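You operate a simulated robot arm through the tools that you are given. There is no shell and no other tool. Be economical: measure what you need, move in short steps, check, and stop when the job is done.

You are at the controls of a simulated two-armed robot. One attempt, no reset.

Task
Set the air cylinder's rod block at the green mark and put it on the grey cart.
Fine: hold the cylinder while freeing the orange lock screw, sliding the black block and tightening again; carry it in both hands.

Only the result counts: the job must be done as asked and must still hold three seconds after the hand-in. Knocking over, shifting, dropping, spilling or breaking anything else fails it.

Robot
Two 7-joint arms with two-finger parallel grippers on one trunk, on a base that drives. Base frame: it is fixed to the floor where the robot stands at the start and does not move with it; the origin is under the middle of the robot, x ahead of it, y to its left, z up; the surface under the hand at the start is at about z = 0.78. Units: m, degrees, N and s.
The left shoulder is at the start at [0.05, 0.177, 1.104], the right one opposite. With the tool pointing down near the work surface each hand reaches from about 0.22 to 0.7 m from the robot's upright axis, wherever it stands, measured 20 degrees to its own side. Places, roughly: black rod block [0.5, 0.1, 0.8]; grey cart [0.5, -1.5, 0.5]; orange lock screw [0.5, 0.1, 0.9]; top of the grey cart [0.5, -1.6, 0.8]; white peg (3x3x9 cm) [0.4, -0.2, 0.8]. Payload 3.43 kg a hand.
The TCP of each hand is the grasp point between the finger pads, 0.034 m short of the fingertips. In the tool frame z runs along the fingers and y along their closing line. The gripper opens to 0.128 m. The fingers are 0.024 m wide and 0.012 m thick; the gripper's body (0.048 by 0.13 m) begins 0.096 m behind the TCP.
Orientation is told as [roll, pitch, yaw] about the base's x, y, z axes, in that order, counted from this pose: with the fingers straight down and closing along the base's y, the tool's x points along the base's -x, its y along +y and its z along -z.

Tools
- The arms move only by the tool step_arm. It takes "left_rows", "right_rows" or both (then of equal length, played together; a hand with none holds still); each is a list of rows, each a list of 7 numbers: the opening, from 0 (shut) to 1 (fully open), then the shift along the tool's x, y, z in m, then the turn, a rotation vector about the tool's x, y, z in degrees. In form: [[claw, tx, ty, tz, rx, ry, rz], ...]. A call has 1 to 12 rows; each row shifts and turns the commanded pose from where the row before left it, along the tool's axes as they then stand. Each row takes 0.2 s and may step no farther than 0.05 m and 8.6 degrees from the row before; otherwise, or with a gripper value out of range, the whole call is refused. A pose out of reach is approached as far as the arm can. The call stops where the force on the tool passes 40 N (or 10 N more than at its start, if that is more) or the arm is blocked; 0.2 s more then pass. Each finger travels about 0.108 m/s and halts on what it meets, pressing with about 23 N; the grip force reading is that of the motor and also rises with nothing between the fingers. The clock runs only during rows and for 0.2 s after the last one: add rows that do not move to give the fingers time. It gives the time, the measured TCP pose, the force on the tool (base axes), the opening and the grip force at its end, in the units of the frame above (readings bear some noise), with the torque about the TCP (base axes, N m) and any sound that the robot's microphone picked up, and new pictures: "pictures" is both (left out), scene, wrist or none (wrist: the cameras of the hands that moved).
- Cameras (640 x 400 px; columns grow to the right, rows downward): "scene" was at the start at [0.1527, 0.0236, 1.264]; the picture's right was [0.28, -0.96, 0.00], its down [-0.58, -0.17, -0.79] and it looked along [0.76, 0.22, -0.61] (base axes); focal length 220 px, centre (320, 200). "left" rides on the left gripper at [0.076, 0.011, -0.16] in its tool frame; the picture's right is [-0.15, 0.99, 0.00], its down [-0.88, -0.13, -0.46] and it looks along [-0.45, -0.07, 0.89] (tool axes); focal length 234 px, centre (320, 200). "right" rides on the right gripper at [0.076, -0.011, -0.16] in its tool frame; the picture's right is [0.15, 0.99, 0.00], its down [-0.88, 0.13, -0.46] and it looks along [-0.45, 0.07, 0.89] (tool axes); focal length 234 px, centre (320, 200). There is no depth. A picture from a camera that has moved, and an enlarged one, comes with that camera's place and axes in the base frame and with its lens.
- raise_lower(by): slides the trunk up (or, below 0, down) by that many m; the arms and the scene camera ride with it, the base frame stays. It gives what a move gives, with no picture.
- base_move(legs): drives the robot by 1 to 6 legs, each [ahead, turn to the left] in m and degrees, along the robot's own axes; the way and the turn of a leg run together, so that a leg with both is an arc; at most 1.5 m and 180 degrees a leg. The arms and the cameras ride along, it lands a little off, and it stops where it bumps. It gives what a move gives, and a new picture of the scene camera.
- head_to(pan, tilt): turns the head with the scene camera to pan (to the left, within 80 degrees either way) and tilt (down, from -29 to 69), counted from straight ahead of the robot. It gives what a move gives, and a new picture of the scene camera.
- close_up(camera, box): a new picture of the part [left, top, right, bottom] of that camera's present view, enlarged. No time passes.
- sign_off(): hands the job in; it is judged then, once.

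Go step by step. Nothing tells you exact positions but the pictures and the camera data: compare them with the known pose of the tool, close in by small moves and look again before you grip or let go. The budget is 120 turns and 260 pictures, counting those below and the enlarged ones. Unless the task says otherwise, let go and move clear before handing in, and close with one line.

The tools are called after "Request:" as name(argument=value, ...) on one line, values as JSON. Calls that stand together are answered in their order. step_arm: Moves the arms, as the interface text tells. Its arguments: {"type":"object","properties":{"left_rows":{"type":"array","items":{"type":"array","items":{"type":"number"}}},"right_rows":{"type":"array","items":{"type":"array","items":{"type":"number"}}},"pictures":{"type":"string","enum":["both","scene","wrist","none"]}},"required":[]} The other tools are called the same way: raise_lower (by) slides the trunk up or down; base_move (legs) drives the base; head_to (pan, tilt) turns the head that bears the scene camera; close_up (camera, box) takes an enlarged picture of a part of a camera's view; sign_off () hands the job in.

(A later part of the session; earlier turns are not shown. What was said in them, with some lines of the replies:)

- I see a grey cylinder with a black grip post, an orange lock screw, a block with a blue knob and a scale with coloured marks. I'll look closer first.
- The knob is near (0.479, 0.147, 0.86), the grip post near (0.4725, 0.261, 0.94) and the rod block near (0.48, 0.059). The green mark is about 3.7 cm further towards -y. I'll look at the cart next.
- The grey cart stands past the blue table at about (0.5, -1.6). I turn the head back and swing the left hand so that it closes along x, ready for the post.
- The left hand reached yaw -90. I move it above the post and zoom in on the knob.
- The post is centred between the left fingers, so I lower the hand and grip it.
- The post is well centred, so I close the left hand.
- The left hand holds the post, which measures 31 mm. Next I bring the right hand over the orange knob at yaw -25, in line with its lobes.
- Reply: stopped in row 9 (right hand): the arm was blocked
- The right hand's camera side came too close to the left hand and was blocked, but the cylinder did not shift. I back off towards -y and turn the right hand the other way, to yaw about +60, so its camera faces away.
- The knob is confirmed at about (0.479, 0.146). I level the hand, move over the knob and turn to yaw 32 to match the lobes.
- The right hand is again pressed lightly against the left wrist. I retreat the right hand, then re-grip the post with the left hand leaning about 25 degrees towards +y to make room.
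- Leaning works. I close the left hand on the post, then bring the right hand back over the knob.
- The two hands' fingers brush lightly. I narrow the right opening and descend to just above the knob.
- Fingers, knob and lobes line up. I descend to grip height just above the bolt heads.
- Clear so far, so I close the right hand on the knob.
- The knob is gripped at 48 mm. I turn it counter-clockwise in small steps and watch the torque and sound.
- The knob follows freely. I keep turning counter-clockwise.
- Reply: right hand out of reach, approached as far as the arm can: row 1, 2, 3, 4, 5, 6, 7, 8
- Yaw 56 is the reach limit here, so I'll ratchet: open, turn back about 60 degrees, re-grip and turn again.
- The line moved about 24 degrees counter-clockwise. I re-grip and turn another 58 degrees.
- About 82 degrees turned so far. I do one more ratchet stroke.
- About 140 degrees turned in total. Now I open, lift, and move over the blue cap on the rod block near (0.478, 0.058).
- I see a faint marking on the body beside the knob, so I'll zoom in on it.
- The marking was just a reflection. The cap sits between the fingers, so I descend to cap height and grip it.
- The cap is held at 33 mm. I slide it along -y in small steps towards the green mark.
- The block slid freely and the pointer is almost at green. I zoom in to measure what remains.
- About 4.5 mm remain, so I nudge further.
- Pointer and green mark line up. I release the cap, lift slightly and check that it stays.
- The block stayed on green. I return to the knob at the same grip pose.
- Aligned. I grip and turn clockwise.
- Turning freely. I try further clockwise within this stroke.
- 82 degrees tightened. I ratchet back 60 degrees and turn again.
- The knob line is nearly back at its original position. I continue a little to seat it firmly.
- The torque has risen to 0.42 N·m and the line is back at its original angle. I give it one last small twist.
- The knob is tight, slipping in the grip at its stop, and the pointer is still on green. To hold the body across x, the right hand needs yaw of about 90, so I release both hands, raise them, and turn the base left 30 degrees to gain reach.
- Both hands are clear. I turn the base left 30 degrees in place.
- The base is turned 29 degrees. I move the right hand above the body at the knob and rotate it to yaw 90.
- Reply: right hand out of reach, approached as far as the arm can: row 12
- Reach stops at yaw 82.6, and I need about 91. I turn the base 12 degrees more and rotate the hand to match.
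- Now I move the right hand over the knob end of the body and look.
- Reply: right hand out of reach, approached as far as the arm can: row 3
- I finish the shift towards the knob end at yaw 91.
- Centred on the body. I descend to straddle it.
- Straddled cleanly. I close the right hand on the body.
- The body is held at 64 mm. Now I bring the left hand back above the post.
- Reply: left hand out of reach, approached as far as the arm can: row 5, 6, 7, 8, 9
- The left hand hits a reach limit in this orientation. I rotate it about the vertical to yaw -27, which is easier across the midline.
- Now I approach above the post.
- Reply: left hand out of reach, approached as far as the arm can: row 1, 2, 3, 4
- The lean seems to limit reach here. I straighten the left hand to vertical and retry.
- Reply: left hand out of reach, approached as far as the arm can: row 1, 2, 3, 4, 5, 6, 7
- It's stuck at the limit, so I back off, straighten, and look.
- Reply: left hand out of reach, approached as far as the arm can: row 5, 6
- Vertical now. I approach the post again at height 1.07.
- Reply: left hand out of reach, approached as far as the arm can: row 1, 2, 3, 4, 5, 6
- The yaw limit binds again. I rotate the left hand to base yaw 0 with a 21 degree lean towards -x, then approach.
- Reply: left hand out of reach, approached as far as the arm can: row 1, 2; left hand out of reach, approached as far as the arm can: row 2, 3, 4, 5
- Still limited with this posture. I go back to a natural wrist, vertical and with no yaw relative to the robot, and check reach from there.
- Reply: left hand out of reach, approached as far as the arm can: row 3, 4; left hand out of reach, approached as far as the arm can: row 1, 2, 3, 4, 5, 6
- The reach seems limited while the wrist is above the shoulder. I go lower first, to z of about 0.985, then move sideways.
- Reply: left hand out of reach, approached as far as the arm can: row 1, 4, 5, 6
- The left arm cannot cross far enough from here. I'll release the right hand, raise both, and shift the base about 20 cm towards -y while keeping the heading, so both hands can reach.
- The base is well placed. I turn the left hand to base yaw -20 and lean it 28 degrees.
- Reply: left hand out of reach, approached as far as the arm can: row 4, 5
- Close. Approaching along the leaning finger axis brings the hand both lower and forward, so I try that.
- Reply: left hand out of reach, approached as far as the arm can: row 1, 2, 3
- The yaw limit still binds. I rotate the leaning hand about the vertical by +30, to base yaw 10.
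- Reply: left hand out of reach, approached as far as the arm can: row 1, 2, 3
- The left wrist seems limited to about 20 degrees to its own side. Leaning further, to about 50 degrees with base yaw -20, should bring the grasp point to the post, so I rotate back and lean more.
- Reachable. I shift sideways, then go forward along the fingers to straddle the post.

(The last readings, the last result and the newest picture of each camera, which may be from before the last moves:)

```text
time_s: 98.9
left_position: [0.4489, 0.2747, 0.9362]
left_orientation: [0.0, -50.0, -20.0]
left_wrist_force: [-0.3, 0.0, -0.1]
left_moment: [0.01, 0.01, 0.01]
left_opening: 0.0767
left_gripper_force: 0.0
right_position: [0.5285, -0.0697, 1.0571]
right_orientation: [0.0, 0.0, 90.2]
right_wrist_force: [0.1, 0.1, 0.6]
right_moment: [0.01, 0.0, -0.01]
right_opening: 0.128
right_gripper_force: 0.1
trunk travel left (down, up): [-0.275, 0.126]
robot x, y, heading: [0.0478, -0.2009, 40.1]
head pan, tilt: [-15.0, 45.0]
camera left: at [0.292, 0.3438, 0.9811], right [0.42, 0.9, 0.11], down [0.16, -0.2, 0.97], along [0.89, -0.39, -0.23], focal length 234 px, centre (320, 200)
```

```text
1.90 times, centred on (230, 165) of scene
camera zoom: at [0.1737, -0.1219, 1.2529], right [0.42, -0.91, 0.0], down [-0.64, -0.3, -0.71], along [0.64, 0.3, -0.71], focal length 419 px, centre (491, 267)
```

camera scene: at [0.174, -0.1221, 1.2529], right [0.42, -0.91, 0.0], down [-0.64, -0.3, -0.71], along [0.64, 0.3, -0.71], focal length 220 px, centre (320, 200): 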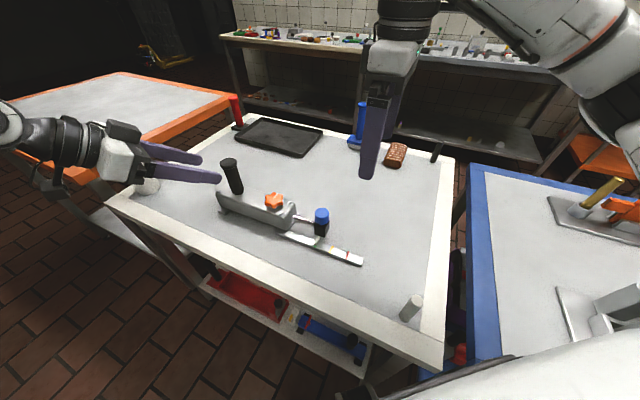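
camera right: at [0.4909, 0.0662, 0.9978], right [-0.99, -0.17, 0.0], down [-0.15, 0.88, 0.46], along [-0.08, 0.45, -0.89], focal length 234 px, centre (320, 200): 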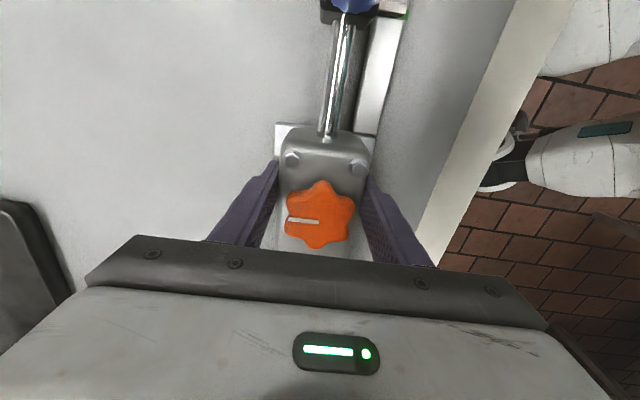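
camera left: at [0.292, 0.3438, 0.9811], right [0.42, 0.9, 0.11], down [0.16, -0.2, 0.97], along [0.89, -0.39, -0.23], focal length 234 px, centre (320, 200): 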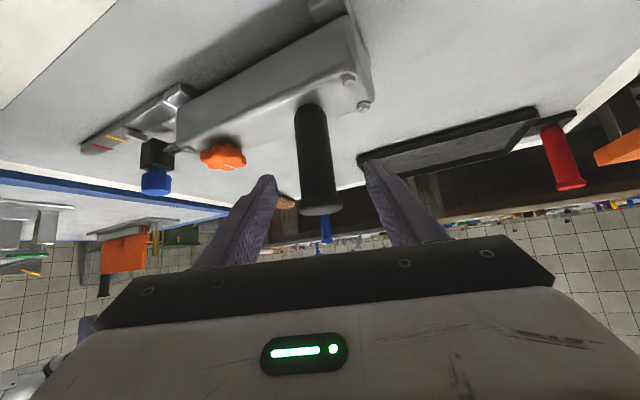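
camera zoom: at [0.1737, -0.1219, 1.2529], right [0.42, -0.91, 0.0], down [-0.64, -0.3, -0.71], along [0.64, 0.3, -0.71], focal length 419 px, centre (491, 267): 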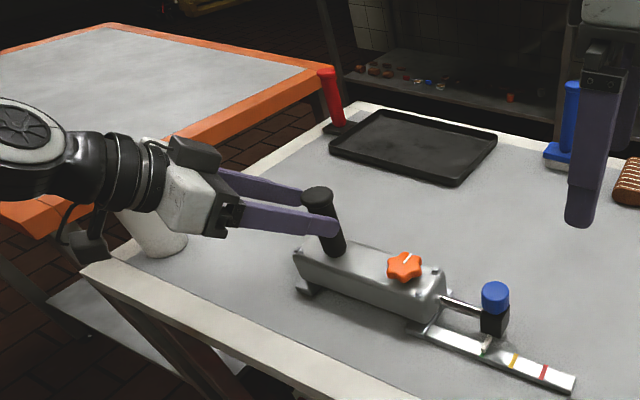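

Good reach now. I go forward the last 3.5 cm and close the left hand on the post.

Request:
step_arm(left_rows=[[0.6, 0, 0, 0.018, 0, 0, 0], [0.6, 0, 0, 0.017, 0, 0, 0], [0.3, 0, 0, 0, 0, 0, 0], [0.1, 0, 0, 0, 0, 0, 0], [0, 0, 0, 0, 0, 0, 0], [0, 0, 0, 0, 0, 0, 0]], pictures="wrist")

Request:
close_up(camera="scene", box=[100, 60, 360, 270])

```text
time_s: 100.3
left_position: [0.4623, 0.2642, 0.9196]
left_orientation: [0.1, -50.1, -19.9]
left_wrist_force: [0.8, 3.4, -0.3]
left_moment: [0.23, -0.18, 0.22]
left_opening: 0.0306
left_gripper_force: 23.1
left hand out of reach, approached as far as the arm can: row 2
right_position: [0.5284, -0.071, 1.0562]
right_orientation: [-0.1, 0.0, 90.1]
right_wrist_force: [0.0, -0.3, 0.2]
right_moment: [0.0, -0.01, 0.02]
right_opening: 0.128
right_gripper_force: 0.0
trunk travel left (down, up): [-0.275, 0.126]
robot x, y, heading: [0.0485, -0.1994, 40.3]
head pan, tilt: [-15.0, 45.0]
camera left: at [0.3048, 0.3324, 0.9648], right [0.42, 0.9, 0.11], down [0.16, -0.2, 0.97], along [0.89, -0.39, -0.22], focal length 234 px, centre (320, 200)
```

left: 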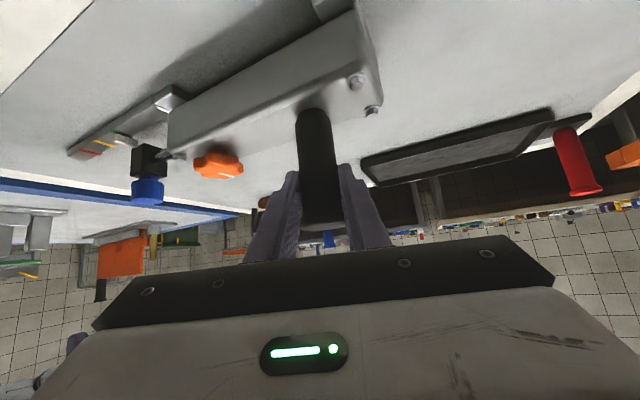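

```text
1.90 times, centred on (230, 165) of scene
camera zoom: at [0.1739, -0.1216, 1.2529], right [0.42, -0.91, 0.0], down [-0.64, -0.3, -0.71], along [0.64, 0.3, -0.71], focal length 419 px, centre (491, 267)
```

zoom: 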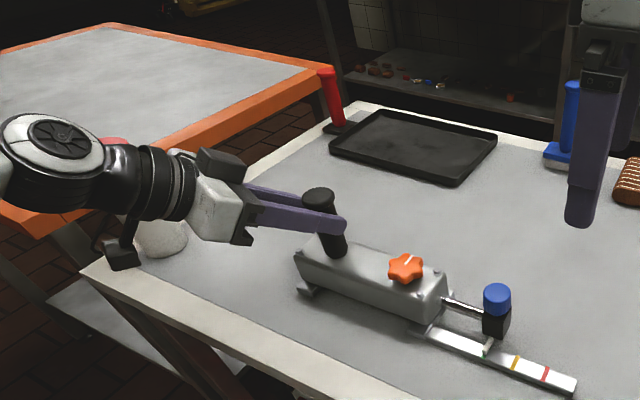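

The post is gripped again at 31 mm. Now I bring the right hand over the body at the knob.

Request:
step_arm(right_rows=[[1, -0.0418, 0.0098, 0.012, 0, 0, 0], [1, -0.0418, 0.0098, 0.012, 0, 0, 0], [1, -0.0418, 0.0098, 0.012, 0, 0, 0], [1, -0.0418, 0.0098, 0.012, 0, 0, 0], [1, -0.0398, 0.0098, 0.012, 0, 0, -1], [1, 0, 0, 0, 0, 0, 0]], pictures="both")

```text
time_s: 101.7
left_position: [0.4617, 0.2623, 0.921]
left_orientation: [0.1, -50.1, -19.9]
left_wrist_force: [-0.7, -3.5, 0.8]
left_moment: [0.03, -0.09, -0.03]
left_opening: 0.0305
left_gripper_force: 23.2
right_position: [0.4937, 0.0766, 1.0147]
right_orientation: [0.0, 0.0, 90.0]
right_wrist_force: [-0.9, 0.5, -0.8]
right_moment: [0.02, 0.0, 0.06]
right_opening: 0.1279
right_gripper_force: 0.1
right hand out of reach, approached as far as the arm can: row 4, 5
trunk travel left (down, up): [-0.275, 0.126]
robot x, y, heading: [0.0477, -0.2025, 39.9]
head pan, tilt: [-15.0, 45.0]
camera scene: at [0.1738, -0.1224, 1.2529], right [0.42, -0.91, 0.0], down [-0.64, -0.3, -0.71], along [0.64, 0.3, -0.71], focal length 220 px, centre (320, 200)
camera right: at [0.5033, -0.0001, 1.1758], right [-0.99, -0.15, 0.0], down [-0.13, 0.88, 0.46], along [-0.07, 0.45, -0.89], focal length 234 px, centre (320, 200)
```

scene: 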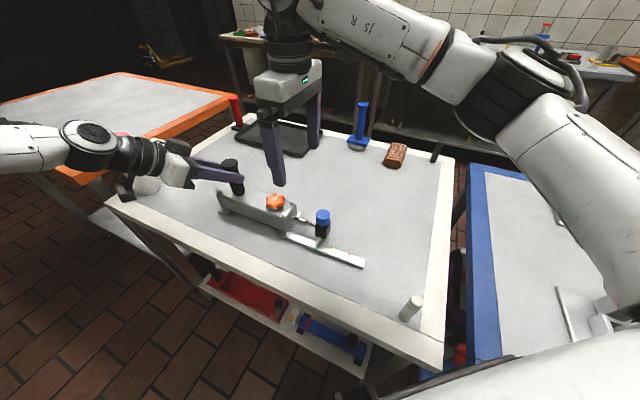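
right: 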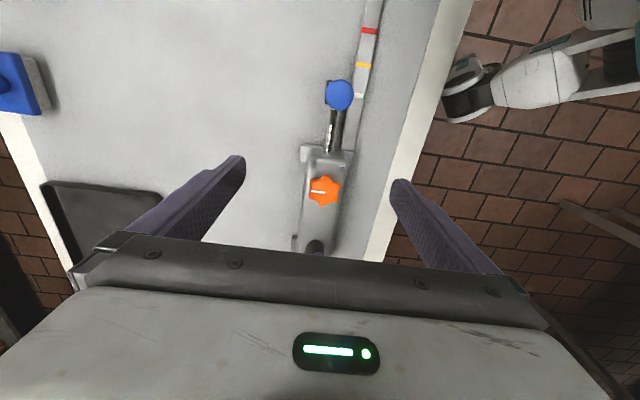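

The right hand is again a bit short at yaw 90. I try yaw 80 and lower height; the body can align to the fingers when they close.

Request:
step_arm(right_rows=[[1, 0, 0, 0.01, 0, 0, 5], [1, 0, 0, 0.01, 0, 0, 5], [1, -0.027, 0.014, 0.015, 0, 0, 0], [1, -0.027, 0.014, 0.015, 0, 0, 0], [1, 0, 0, 0, 0, 0, 0]], pictures="wrist")

```text
time_s: 102.9
left_position: [0.4606, 0.2632, 0.9213]
left_orientation: [0.1, -50.0, -20.0]
left_wrist_force: [-1.8, -2.1, 0.5]
left_moment: [0.12, 0.08, 0.16]
left_opening: 0.0306
left_gripper_force: 22.8
right_position: [0.4743, 0.1336, 0.9648]
right_orientation: [0.1, 0.0, 81.1]
right_wrist_force: [-0.5, 0.4, 0.1]
right_moment: [0.0, -0.01, -0.03]
right_opening: 0.1278
right_gripper_force: 0.0
trunk travel left (down, up): [-0.275, 0.126]
robot x, y, heading: [0.0458, -0.2023, 40.0]
head pan, tilt: [-15.0, 45.0]
camera right: at [0.4713, 0.0565, 1.1264], right [-1.0, 0.01, 0.0], down [0.01, 0.89, 0.46], along [0.0, 0.46, -0.89], focal length 234 px, centre (320, 200)
```

right: 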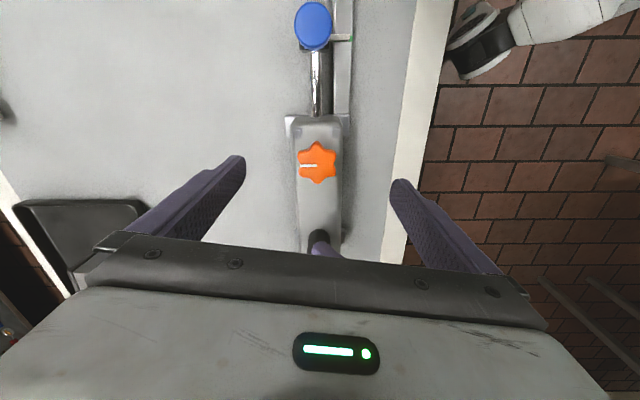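

Reached. I descend around the body and then turn back towards yaw 90.

Request:
step_arm(right_rows=[[1, 0, 0, 0.045, 0, 0, 0], [1, 0, 0, 0.045, 0, 0, 0], [1, 0, 0, 0.036, 0, 0, 0], [1, 0, 0, 0, 0, 0, -3], [1, 0, 0, 0, 0, 0, -3], [1, 0, 0, 0, 0, 0, -3], [1, 0, 0, 0, 0, 0, 0]], pictures="wrist")

Request:
close_up(camera="scene", box=[160, 80, 380, 280])

```text
time_s: 104.5
left_position: [0.4615, 0.2629, 0.9202]
left_orientation: [0.2, -50.1, -19.9]
left_wrist_force: [-1.4, 0.5, 0.0]
left_moment: [0.12, 0.0, 0.26]
left_opening: 0.0306
left_gripper_force: 23.4
right_position: [0.4751, 0.1343, 0.8406]
right_orientation: [-0.1, 0.1, 87.3]
right_wrist_force: [-0.4, -0.9, -0.1]
right_moment: [-0.01, 0.0, -0.01]
right_opening: 0.128
right_gripper_force: 0.2
right hand out of reach, approached as far as the arm can: row 6
trunk travel left (down, up): [-0.275, 0.126]
robot x, y, heading: [0.0494, -0.2033, 40.1]
head pan, tilt: [-15.0, 45.0]
camera right: at [0.4806, 0.0576, 1.0011], right [-1.0, -0.1, 0.0], down [-0.09, 0.89, 0.46], along [-0.04, 0.45, -0.89], focal length 234 px, centre (320, 200)
```

right: 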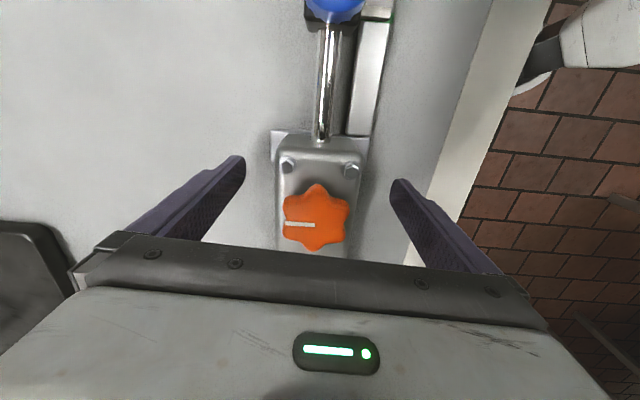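

```text
2.00 times, centred on (270, 180) of scene
camera zoom: at [0.1739, -0.1218, 1.2529], right [0.42, -0.91, 0.0], down [-0.64, -0.3, -0.71], along [0.64, 0.3, -0.71], focal length 440 px, centre (420, 240)
```

zoom: 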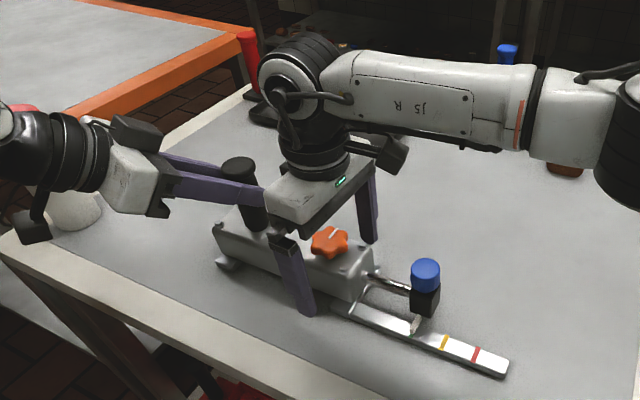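

Yaw 87 is within a few degrees of the body. I close the right hand.

Request:
step_arm(right_rows=[[0.7, 0, 0, 0, 0, 0, 0], [0.5, 0, 0, 0, 0, 0, 0], [0.2, 0, 0, 0, 0, 0, 0], [0, 0, 0, 0, 0, 0, 0], [0, 0, 0, 0, 0, 0, 0]], left_rows=[[0, 0, 0, 0, 0, 0, 0], [0, 0, 0, 0, 0, 0, 0], [0, 0, 0, 0, 0, 0, 0], [0, 0, 0, 0, 0, 0, 0], [0, 0, 0, 0, 0, 0, 0]], pictures="scene")

Request:
close_up(camera="scene", box=[160, 80, 380, 280])

```text
time_s: 105.7
left_position: [0.4609, 0.2636, 0.9209]
left_orientation: [0.2, -50.1, -19.9]
left_wrist_force: [-6.0, 3.0, 1.2]
left_moment: [0.14, -0.04, -0.29]
left_opening: 0.0304
left_gripper_force: 22.8
right_position: [0.4743, 0.1345, 0.8421]
right_orientation: [-0.1, 0.0, 87.3]
right_wrist_force: [6.8, -2.6, -0.2]
right_moment: [0.08, 0.05, 0.01]
right_opening: 0.0649
right_gripper_force: 22.8
trunk travel left (down, up): [-0.275, 0.126]
robot x, y, heading: [0.0486, -0.2021, 39.9]
head pan, tilt: [-15.0, 45.0]
camera scene: at [0.1739, -0.122, 1.2529], right [0.42, -0.91, 0.0], down [-0.64, -0.3, -0.71], along [0.64, 0.3, -0.71], focal length 220 px, centre (320, 200)
```

scene: 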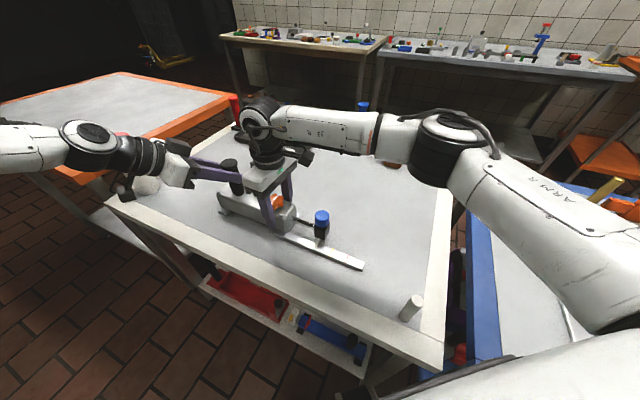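

```text
2.00 times, centred on (270, 180) of scene
camera zoom: at [0.1739, -0.122, 1.2529], right [0.42, -0.91, 0.0], down [-0.64, -0.3, -0.71], along [0.64, 0.3, -0.71], focal length 440 px, centre (420, 240)
```

zoom: 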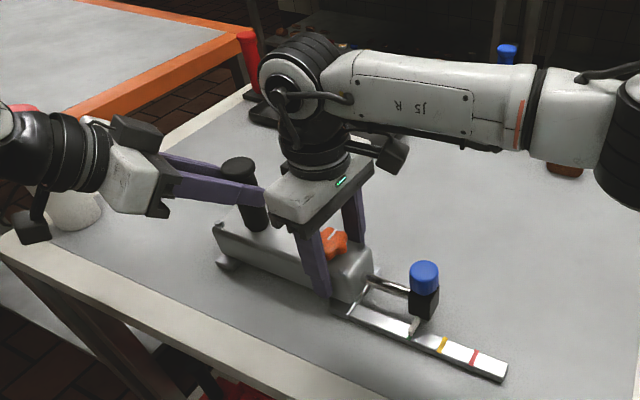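

Both hands hold the cylinder. I lift with the trunk, a little first.

Request:
raise_lower(by=0.03)

Request:
close_up(camera="scene", box=[120, 80, 400, 300])

```text
time_s: 106.4
left_position: [0.4643, 0.2653, 0.9502]
left_orientation: [0.0, -50.1, -19.8]
left_wrist_force: [1.5, 2.3, -6.0]
left_moment: [0.54, 0.25, 0.08]
left_opening: 0.0301
left_gripper_force: 23.1
right_position: [0.4734, 0.1332, 0.8689]
right_orientation: [0.2, 0.1, 87.3]
right_wrist_force: [-0.7, -2.1, -5.4]
right_moment: [-0.17, -0.34, 0.14]
right_opening: 0.0645
right_gripper_force: 23.1
trunk travel left (down, up): [-0.305, 0.096]
robot x, y, heading: [0.0468, -0.2042, 40.1]
head pan, tilt: [-15.0, 45.0]
```

```text
1.82 times, centred on (260, 190) of scene
camera zoom: at [0.1748, -0.1211, 1.2827], right [0.42, -0.91, 0.0], down [-0.64, -0.3, -0.71], along [0.64, 0.3, -0.71], focal length 400 px, centre (429, 218)
```

zoom: 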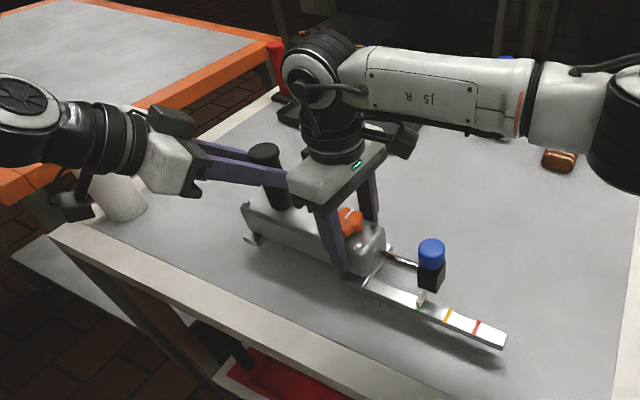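

It lifts level and weighs about 1.2 kg in total. I raise it fully, then back away from the table.

Request:
raise_lower(by=0.095)

Request:
base_move(legs=[[-0.8, 0]])

Request:
head_to(pan=-75, tilt=25)

```text
time_s: 107.7
left_position: [0.4634, 0.2646, 1.0442]
left_orientation: [-0.1, -50.0, -19.9]
left_wrist_force: [7.2, 3.0, -6.8]
left_moment: [0.4, -0.43, 0.29]
left_opening: 0.0304
left_gripper_force: 22.9
right_position: [0.4738, 0.1341, 0.9654]
right_orientation: [0.1, 0.0, 87.3]
right_wrist_force: [-5.7, -2.7, -3.7]
right_moment: [0.18, -0.09, 0.68]
right_opening: 0.0646
right_gripper_force: 22.6
trunk travel left (down, up): [-0.4, 0.001]
robot x, y, heading: [0.0476, -0.2046, 39.9]
head pan, tilt: [-15.0, 45.0]
```

```text
time_s: 112.0
left_position: [-0.1538, -0.2571, 1.0448]
left_orientation: [0.0, -50.1, -20.1]
left_wrist_force: [9.2, 1.2, -4.4]
left_moment: [0.44, -0.4, 0.31]
left_opening: 0.0304
left_gripper_force: 22.8
right_position: [-0.1425, -0.3853, 0.965]
right_orientation: [0.0, 0.0, 86.8]
right_wrist_force: [-10.1, -1.3, -6.5]
right_moment: [-0.22, -0.46, 1.0]
right_opening: 0.0645
right_gripper_force: 23.3
trunk travel left (down, up): [-0.4, 0.001]
robot x, y, heading: [-0.5742, -0.7161, 39.4]
head pan, tilt: [-15.0, 45.0]
camera scene: at [-0.4453, -0.6398, 1.3778], right [0.42, -0.91, 0.0], down [-0.64, -0.3, -0.71], along [0.64, 0.29, -0.71], focal length 220 px, centre (320, 200)
```

scene: 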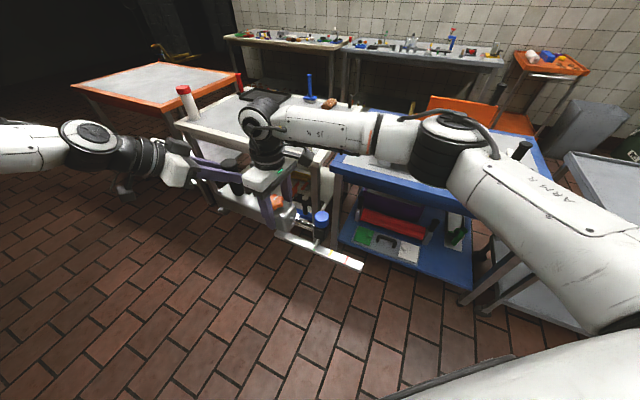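

```text
time_s: 113.3
left_position: [-0.1553, -0.2563, 1.0449]
left_orientation: [0.0, -50.1, -20.3]
left_wrist_force: [3.1, -1.1, -6.0]
left_moment: [0.49, 0.1, 0.09]
left_opening: 0.0305
left_gripper_force: 23.3
right_position: [-0.1438, -0.3859, 0.9653]
right_orientation: [0.1, -0.1, 86.9]
right_wrist_force: [-2.9, 1.1, -4.8]
right_moment: [-0.3, -0.35, 0.29]
right_opening: 0.0646
right_gripper_force: 22.6
trunk travel left (down, up): [-0.4, 0.001]
robot x, y, heading: [-0.5753, -0.7143, 39.4]
head pan, tilt: [-75.0, 25.0]
camera scene: at [-0.4438, -0.7267, 1.4083], right [-0.58, -0.82, 0.0], down [-0.35, 0.24, -0.91], along [0.74, -0.52, -0.42], focal length 220 px, centre (320, 200)
```

scene: 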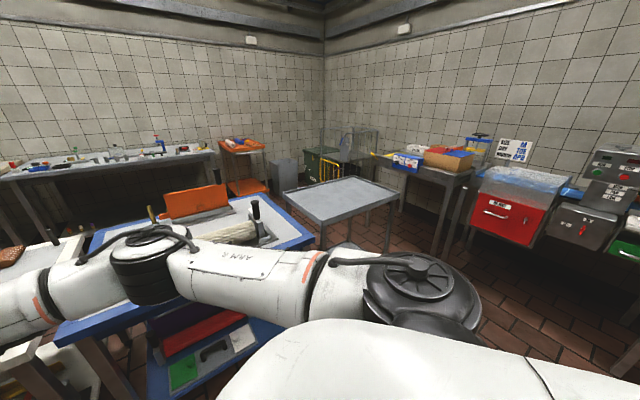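

The grey cart tray is empty, at roughly x 0.39 to 0.86 and y -1.32 to -1.98. I drive to a pre-point in front of it.

Request:
base_move(legs=[[0, -98], [0.7, 0], [0, 38.7]])

Request:
head_to(pan=-10, tilt=40)

```text
time_s: 123.1
left_position: [0.4064, -1.4549, 1.0445]
left_orientation: [0.1, -50.1, -80.8]
left_wrist_force: [10.5, -1.7, -5.9]
left_moment: [-0.15, -0.96, 0.23]
left_opening: 0.0304
left_gripper_force: 23.1
right_position: [0.2983, -1.5283, 0.9653]
right_orientation: [0.2, 0.2, 26.3]
right_wrist_force: [-10.0, 1.1, -4.0]
right_moment: [0.25, -0.07, 0.65]
right_opening: 0.0644
right_gripper_force: 22.9
trunk travel left (down, up): [-0.4, 0.001]
robot x, y, heading: [-0.2049, -1.3205, -20.7]
head pan, tilt: [-75.0, 25.0]
camera scene: at [-0.1459, -1.4359, 1.4084], right [-0.99, 0.1, 0.0], down [0.04, 0.42, -0.91], along [-0.09, -0.9, -0.42], focal length 220 px, centre (320, 200)
```

scene: 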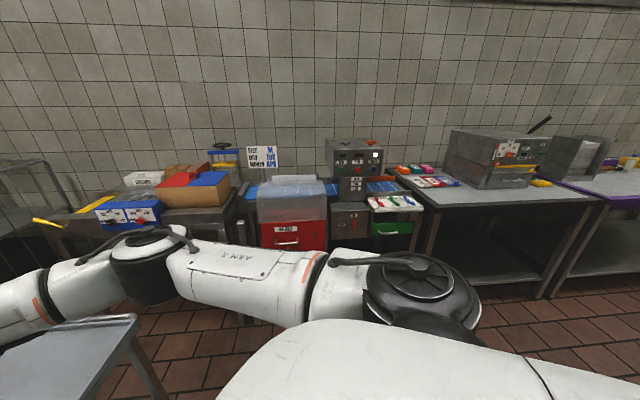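

```text
time_s: 124.5
left_position: [0.4065, -1.4546, 1.0446]
left_orientation: [0.2, -50.1, -80.8]
left_wrist_force: [0.4, -3.5, -6.4]
left_moment: [0.36, -0.51, 0.11]
left_opening: 0.0305
left_gripper_force: 22.9
right_position: [0.2971, -1.529, 0.9651]
right_orientation: [0.1, 0.1, 26.5]
right_wrist_force: [-1.6, 3.0, -5.1]
right_moment: [-0.49, 0.24, 0.36]
right_opening: 0.0646
right_gripper_force: 23.0
trunk travel left (down, up): [-0.4, 0.001]
robot x, y, heading: [-0.2012, -1.3237, -20.8]
head pan, tilt: [-10.0, 40.0]
camera scene: at [-0.0637, -1.3882, 1.385], right [-0.51, -0.86, 0.0], down [-0.55, 0.33, -0.77], along [0.66, -0.39, -0.64], focal length 220 px, centre (320, 200)
```

scene: 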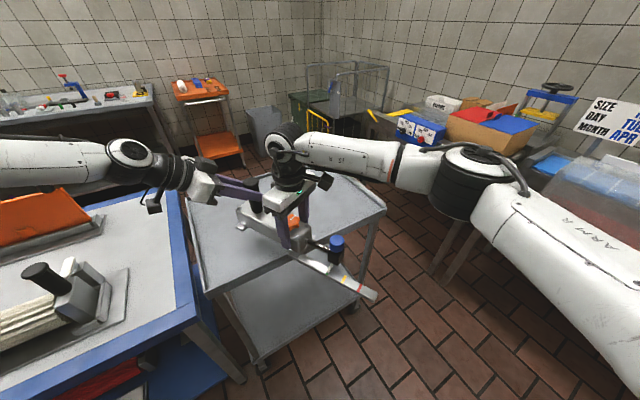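

The cart's near edge is at x of about 0.36, running from y -1.27 to -1.93. I go to about (0.05, -1.56) with heading 0, so the cylinder hangs over the tray centre.

Request:
base_move(legs=[[0, -22.8], [0.345, 0], [0, 43.6]])

Request:
head_to(pan=-10, tilt=55)

```text
time_s: 127.8
left_position: [0.5449, -1.9013, 1.0431]
left_orientation: [0.0, -50.0, -103.4]
left_wrist_force: [-0.3, -1.4, -4.5]
left_moment: [-0.18, 0.08, 0.09]
left_opening: 0.0304
left_gripper_force: 22.9
right_position: [0.4169, -1.9274, 0.9625]
right_orientation: [0.4, 0.4, 4.0]
right_wrist_force: [0.7, 1.5, -5.3]
right_moment: [0.13, -0.03, 0.06]
right_opening: 0.0646
right_gripper_force: 23.1
trunk travel left (down, up): [-0.4, 0.001]
robot x, y, heading: [0.0338, -1.5423, -43.2]
head pan, tilt: [-10.0, 40.0]
stopped in leg 2: the robot was blocked; the commanded pose is now the measured one
camera scene: at [0.1375, -1.6612, 1.3847], right [-0.8, -0.6, 0.0], down [-0.38, 0.52, -0.76], along [0.46, -0.61, -0.64], focal length 220 px, centre (320, 200)
```

scene: 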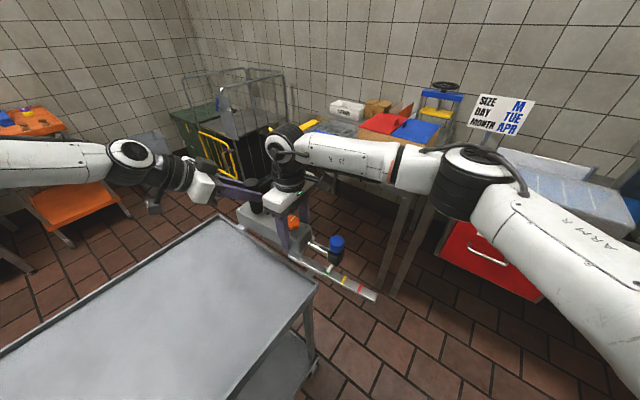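

```text
time_s: 128.6
left_position: [0.5451, -1.9021, 1.0442]
left_orientation: [0.2, -50.0, -103.4]
left_wrist_force: [-0.1, -2.5, -5.1]
left_moment: [0.15, -0.34, 0.11]
left_opening: 0.0303
left_gripper_force: 22.9
right_position: [0.4158, -1.9282, 0.964]
right_orientation: [0.2, 0.2, 4.1]
right_wrist_force: [1.3, 2.5, -5.4]
right_moment: [-0.26, 0.28, 0.14]
right_opening: 0.0644
right_gripper_force: 23.2
trunk travel left (down, up): [-0.4, 0.001]
robot x, y, heading: [0.0345, -1.5394, -43.5]
head pan, tilt: [-10.0, 55.0]
camera scene: at [0.1293, -1.6503, 1.3643], right [-0.8, -0.6, 0.0], down [-0.49, 0.66, -0.57], along [0.34, -0.46, -0.82], focal length 220 px, centre (320, 200)
```

scene: 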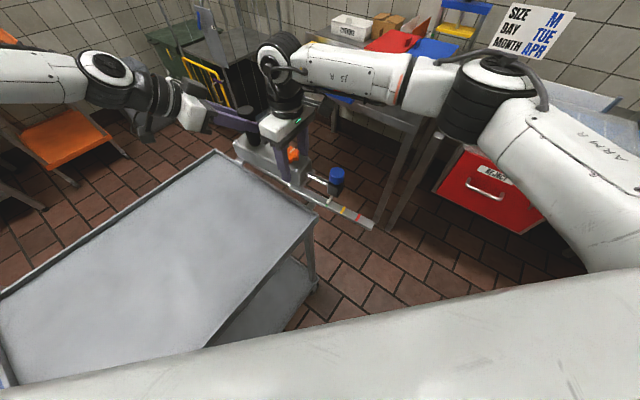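

The base touched something just before the end, probably a cart caster. The cart corners look unchanged. I back off, take a wider line, and turn to heading 12.

Request:
base_move(legs=[[-0.2, 0], [0, -24], [0.278, 0], [0, 79.6]])

```text
time_s: 136.3
left_position: [0.5868, -1.4611, 1.0437]
left_orientation: [0.2, -50.0, -49.8]
left_wrist_force: [7.2, 2.3, -7.9]
left_moment: [0.32, -0.62, 0.17]
left_opening: 0.0301
left_gripper_force: 23.0
right_position: [0.5322, -1.5811, 0.9649]
right_orientation: [0.1, 0.3, 57.7]
right_wrist_force: [-6.0, -1.7, -2.9]
right_moment: [0.25, -0.08, 0.53]
right_opening: 0.0644
right_gripper_force: 22.3
trunk travel left (down, up): [-0.4, 0.001]
robot x, y, heading: [-0.0034, -1.6589, 10.4]
head pan, tilt: [-10.0, 55.0]
camera scene: at [0.1367, -1.6479, 1.3643], right [0.01, -1.0, 0.0], down [-0.82, -0.01, -0.57], along [0.57, 0.0, -0.82], focal length 220 px, centre (320, 200)
```

scene: 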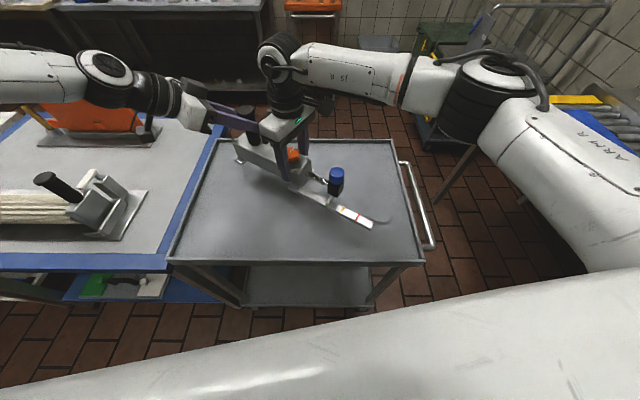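

The cylinder hangs fully inside the tray outline. I lower it with the trunk in steps.

Request:
raise_lower(by=-0.08)

Request:
close_up(camera="scene", box=[150, 80, 450, 280])

```text
time_s: 137.4
left_position: [0.5887, -1.4615, 0.9803]
left_orientation: [1.3, -51.1, -50.1]
left_wrist_force: [-4.3, 2.9, 9.2]
left_moment: [-0.1, 1.13, -0.72]
left_opening: 0.0306
left_gripper_force: 23.0
right_position: [0.5333, -1.5805, 0.899]
right_orientation: [-0.4, -0.9, 57.8]
right_wrist_force: [-0.2, -2.8, 12.3]
right_moment: [-0.21, 0.85, 0.25]
right_opening: 0.0645
right_gripper_force: 23.2
trunk travel left (down, up): [-0.323, 0.078]
robot x, y, heading: [-0.0035, -1.6616, 10.5]
head pan, tilt: [-10.0, 55.0]
stopped: the force on the tool passed its limit at 47 N (the readings are from after the stop); the commanded pose is now the measured one
```

```text
2.00 times, centred on (300, 180) of scene
camera zoom: at [0.1337, -1.6487, 1.2881], right [0.01, -1.0, 0.0], down [-0.82, -0.01, -0.57], along [0.57, 0.0, -0.82], focal length 440 px, centre (360, 240)
```

zoom: 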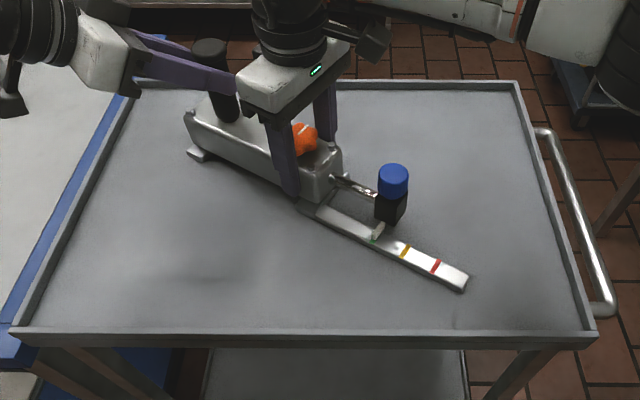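

It touched down on the tray and looks level. I open both hands slowly.

Request:
step_arm(right_rows=[[0.6, 0, 0, 0, 0, 0, 0], [0.8, 0, 0, 0, 0, 0, 0], [0.9, 0, 0, 0, 0, 0, 0], [0.9, 0, 0, 0, 0, 0, 0], [0.9, 0, 0, 0, 0, 0, 0], [0.9, 0, 0, 0, 0, 0, 0]], left_rows=[[0, 0, 0, 0, 0, 0, 0], [0, 0, 0, 0, 0, 0, 0], [0.3, 0, 0, 0, 0, 0, 0], [0.5, 0, 0, 0, 0, 0, 0], [0.6, 0, 0, 0, 0, 0, 0], [0.6, 0, 0, 0, 0, 0, 0]], pictures="none")

Request:
close_up(camera="scene", box=[150, 80, 450, 280])

```text
time_s: 138.8
left_position: [0.5899, -1.461, 0.9767]
left_orientation: [1.2, -51.0, -49.8]
left_wrist_force: [-0.2, 0.1, 0.1]
left_moment: [0.03, 0.01, 0.0]
left_opening: 0.077
left_gripper_force: 0.0
right_position: [0.535, -1.579, 0.897]
right_orientation: [-0.4, -0.6, 57.6]
right_wrist_force: [-0.2, 0.7, -0.2]
right_moment: [-0.01, 0.01, 0.01]
right_opening: 0.1152
right_gripper_force: 0.1
trunk travel left (down, up): [-0.323, 0.078]
robot x, y, heading: [-0.0051, -1.6592, 10.6]
head pan, tilt: [-10.0, 55.0]
```

```text
2.00 times, centred on (300, 180) of scene
camera zoom: at [0.1357, -1.6483, 1.2877], right [0.01, -1.0, 0.0], down [-0.82, -0.01, -0.57], along [0.57, 0.0, -0.82], focal length 440 px, centre (360, 240)
```

zoom: 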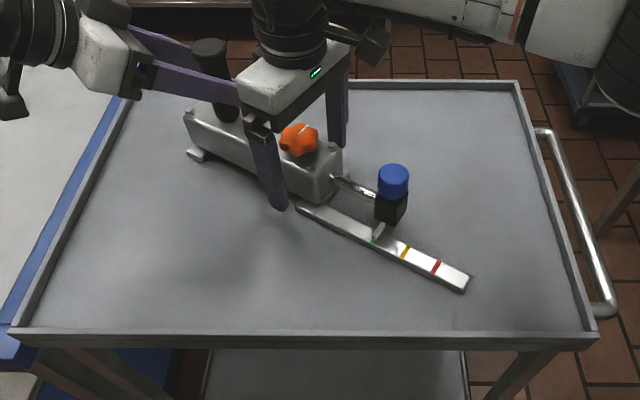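

Both hands are free. I withdraw the left hand first along its fingers, then lift the right.

Request:
step_arm(left_rows=[[0.6, 0, 0, -0.03, 0, 0, 0], [0.6, 0, 0, -0.04, 0, 0, 0], [0.6, 0, 0, -0.04, 0, 0, 0], [0.6, 0, 0, 0, 0, 0, 0], [0.6, 0, 0, 0, 0, 0, 0], [0.6, 0, 0, 0, 0, 0, 0], [0.6, 0, 0, 0, 0, 0, 0]], right_rows=[[0.95, 0, 0, 0, 0, 0, 0], [0.95, 0, 0, 0, 0, 0, 0], [0.95, 0, 0, 0, 0, 0, 0], [0.95, 0, 0, -0.04, 0, 0, 0], [0.95, 0, 0, -0.045, 0, 0, 0], [0.95, 0, 0, -0.045, 0, 0, 0], [0.95, 0, 0, -0.045, 0, 0, 0]], pictures="scene")

Request:
close_up(camera="scene", box=[220, 100, 400, 240])

```text
time_s: 140.4
left_position: [0.5352, -1.3955, 1.0473]
left_orientation: [1.2, -50.8, -49.9]
left_wrist_force: [0.8, 0.1, -0.8]
left_moment: [-0.03, 0.02, -0.04]
left_opening: 0.0767
left_gripper_force: 0.1
right_position: [0.5341, -1.5787, 1.0266]
right_orientation: [-0.3, -0.6, 57.6]
right_wrist_force: [0.2, -0.9, -0.5]
right_moment: [0.0, 0.02, 0.01]
right_opening: 0.1216
right_gripper_force: 0.0
right hand out of reach, approached as far as the arm can: row 7
trunk travel left (down, up): [-0.323, 0.078]
robot x, y, heading: [-0.0065, -1.6629, 10.0]
head pan, tilt: [-10.0, 55.0]
camera scene: at [0.1358, -1.6484, 1.2877], right [0.01, -1.0, 0.0], down [-0.82, -0.01, -0.57], along [0.57, 0.0, -0.82], focal length 220 px, centre (320, 200)
```

scene: 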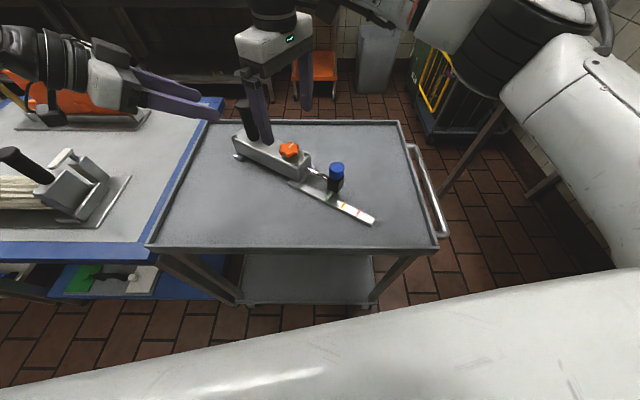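

```text
2.86 times, centred on (310, 170) of scene
camera zoom: at [0.1358, -1.6484, 1.2877], right [0.01, -1.0, 0.0], down [-0.82, -0.01, -0.57], along [0.57, 0.0, -0.82], focal length 628 px, centre (349, 286)
```

zoom: 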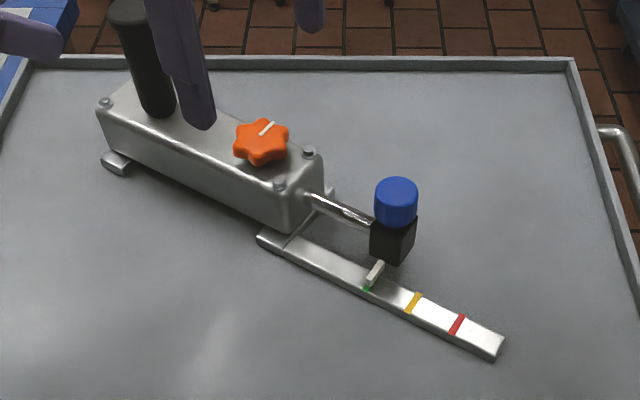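

The cylinder is on the cart with both hands off. I check the pointer and raise the trunk to clear.

Request:
close_up(camera="scene", box=[312, 180, 352, 205])

Request:
raise_lower(by=0.075)

Request:
base_move(legs=[[-0.3, 0]])

```text
16.00 times, centred on (332, 192) of scene
camera zoom: at [0.1358, -1.6484, 1.2877], right [0.01, -1.0, 0.0], down [-0.82, -0.01, -0.57], along [0.57, 0.0, -0.82], focal length 3520 px, centre (128, 320)
```

zoom: 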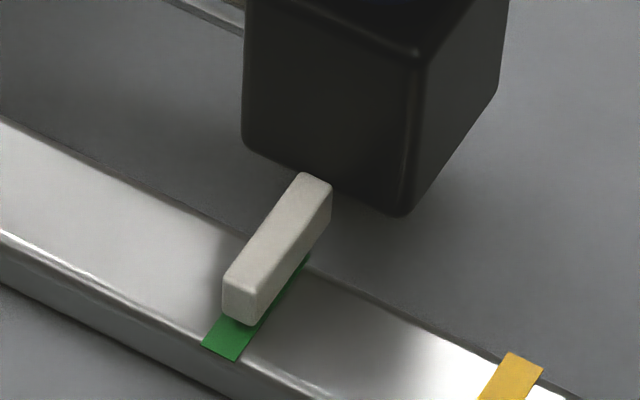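

```text
time_s: 141.5
left_position: [0.5348, -1.3975, 1.1221]
left_orientation: [1.2, -50.9, -49.9]
left_wrist_force: [0.9, 0.7, -0.4]
left_moment: [-0.03, 0.02, 0.0]
left_opening: 0.0767
left_gripper_force: 0.0
right_position: [0.5339, -1.5794, 1.0998]
right_orientation: [-0.3, -0.5, 57.7]
right_wrist_force: [-0.5, -1.0, 0.0]
right_moment: [-0.01, 0.02, 0.02]
right_opening: 0.1217
right_gripper_force: 0.0
trunk travel left (down, up): [-0.398, 0.003]
robot x, y, heading: [-0.0048, -1.6613, 10.4]
head pan, tilt: [-10.0, 55.0]
```

```text
time_s: 143.6
left_position: [0.239, -1.4528, 1.1218]
left_orientation: [1.2, -50.8, -50.1]
left_wrist_force: [-0.7, -0.2, -0.2]
left_moment: [0.0, -0.01, 0.0]
left_opening: 0.0766
left_gripper_force: 0.1
right_position: [0.238, -1.6346, 1.1023]
right_orientation: [-0.3, -0.7, 57.5]
right_wrist_force: [-0.7, 0.5, -0.2]
right_moment: [0.01, -0.03, -0.01]
right_opening: 0.1217
right_gripper_force: 0.2
trunk travel left (down, up): [-0.398, 0.003]
robot x, y, heading: [-0.2981, -1.7143, 10.2]
head pan, tilt: [-10.0, 55.0]
camera scene: at [-0.1611, -1.703, 1.3628], right [0.0, -1.0, 0.0], down [-0.82, 0.0, -0.57], along [0.57, 0.0, -0.82], focal length 220 px, centre (320, 200)
```

scene: 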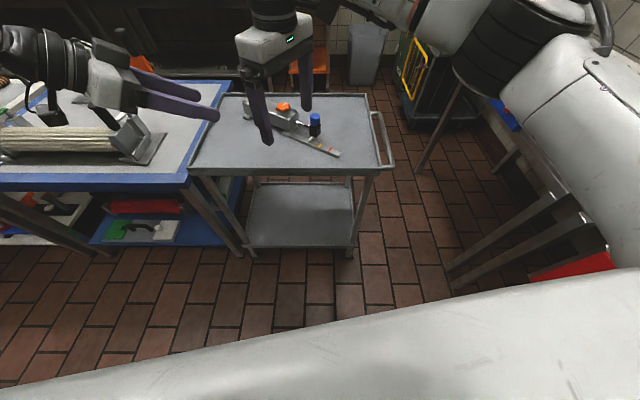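

The pointer sits on the green mark, the lock screw is tight, and the cylinder stands on the cart with both hands clear. I hand the job in.

Request:
sign_off()

```text
The job is handed in.
```

The rod block is set at the green mark with the lock screw tightened, and the cylinder stands on the grey cart. One thing to know: on the drive to the cart the base was briefly stopped by something, probably a cart caster. The cart corners I measured before and after were about the same, to within roughly 2 cm.
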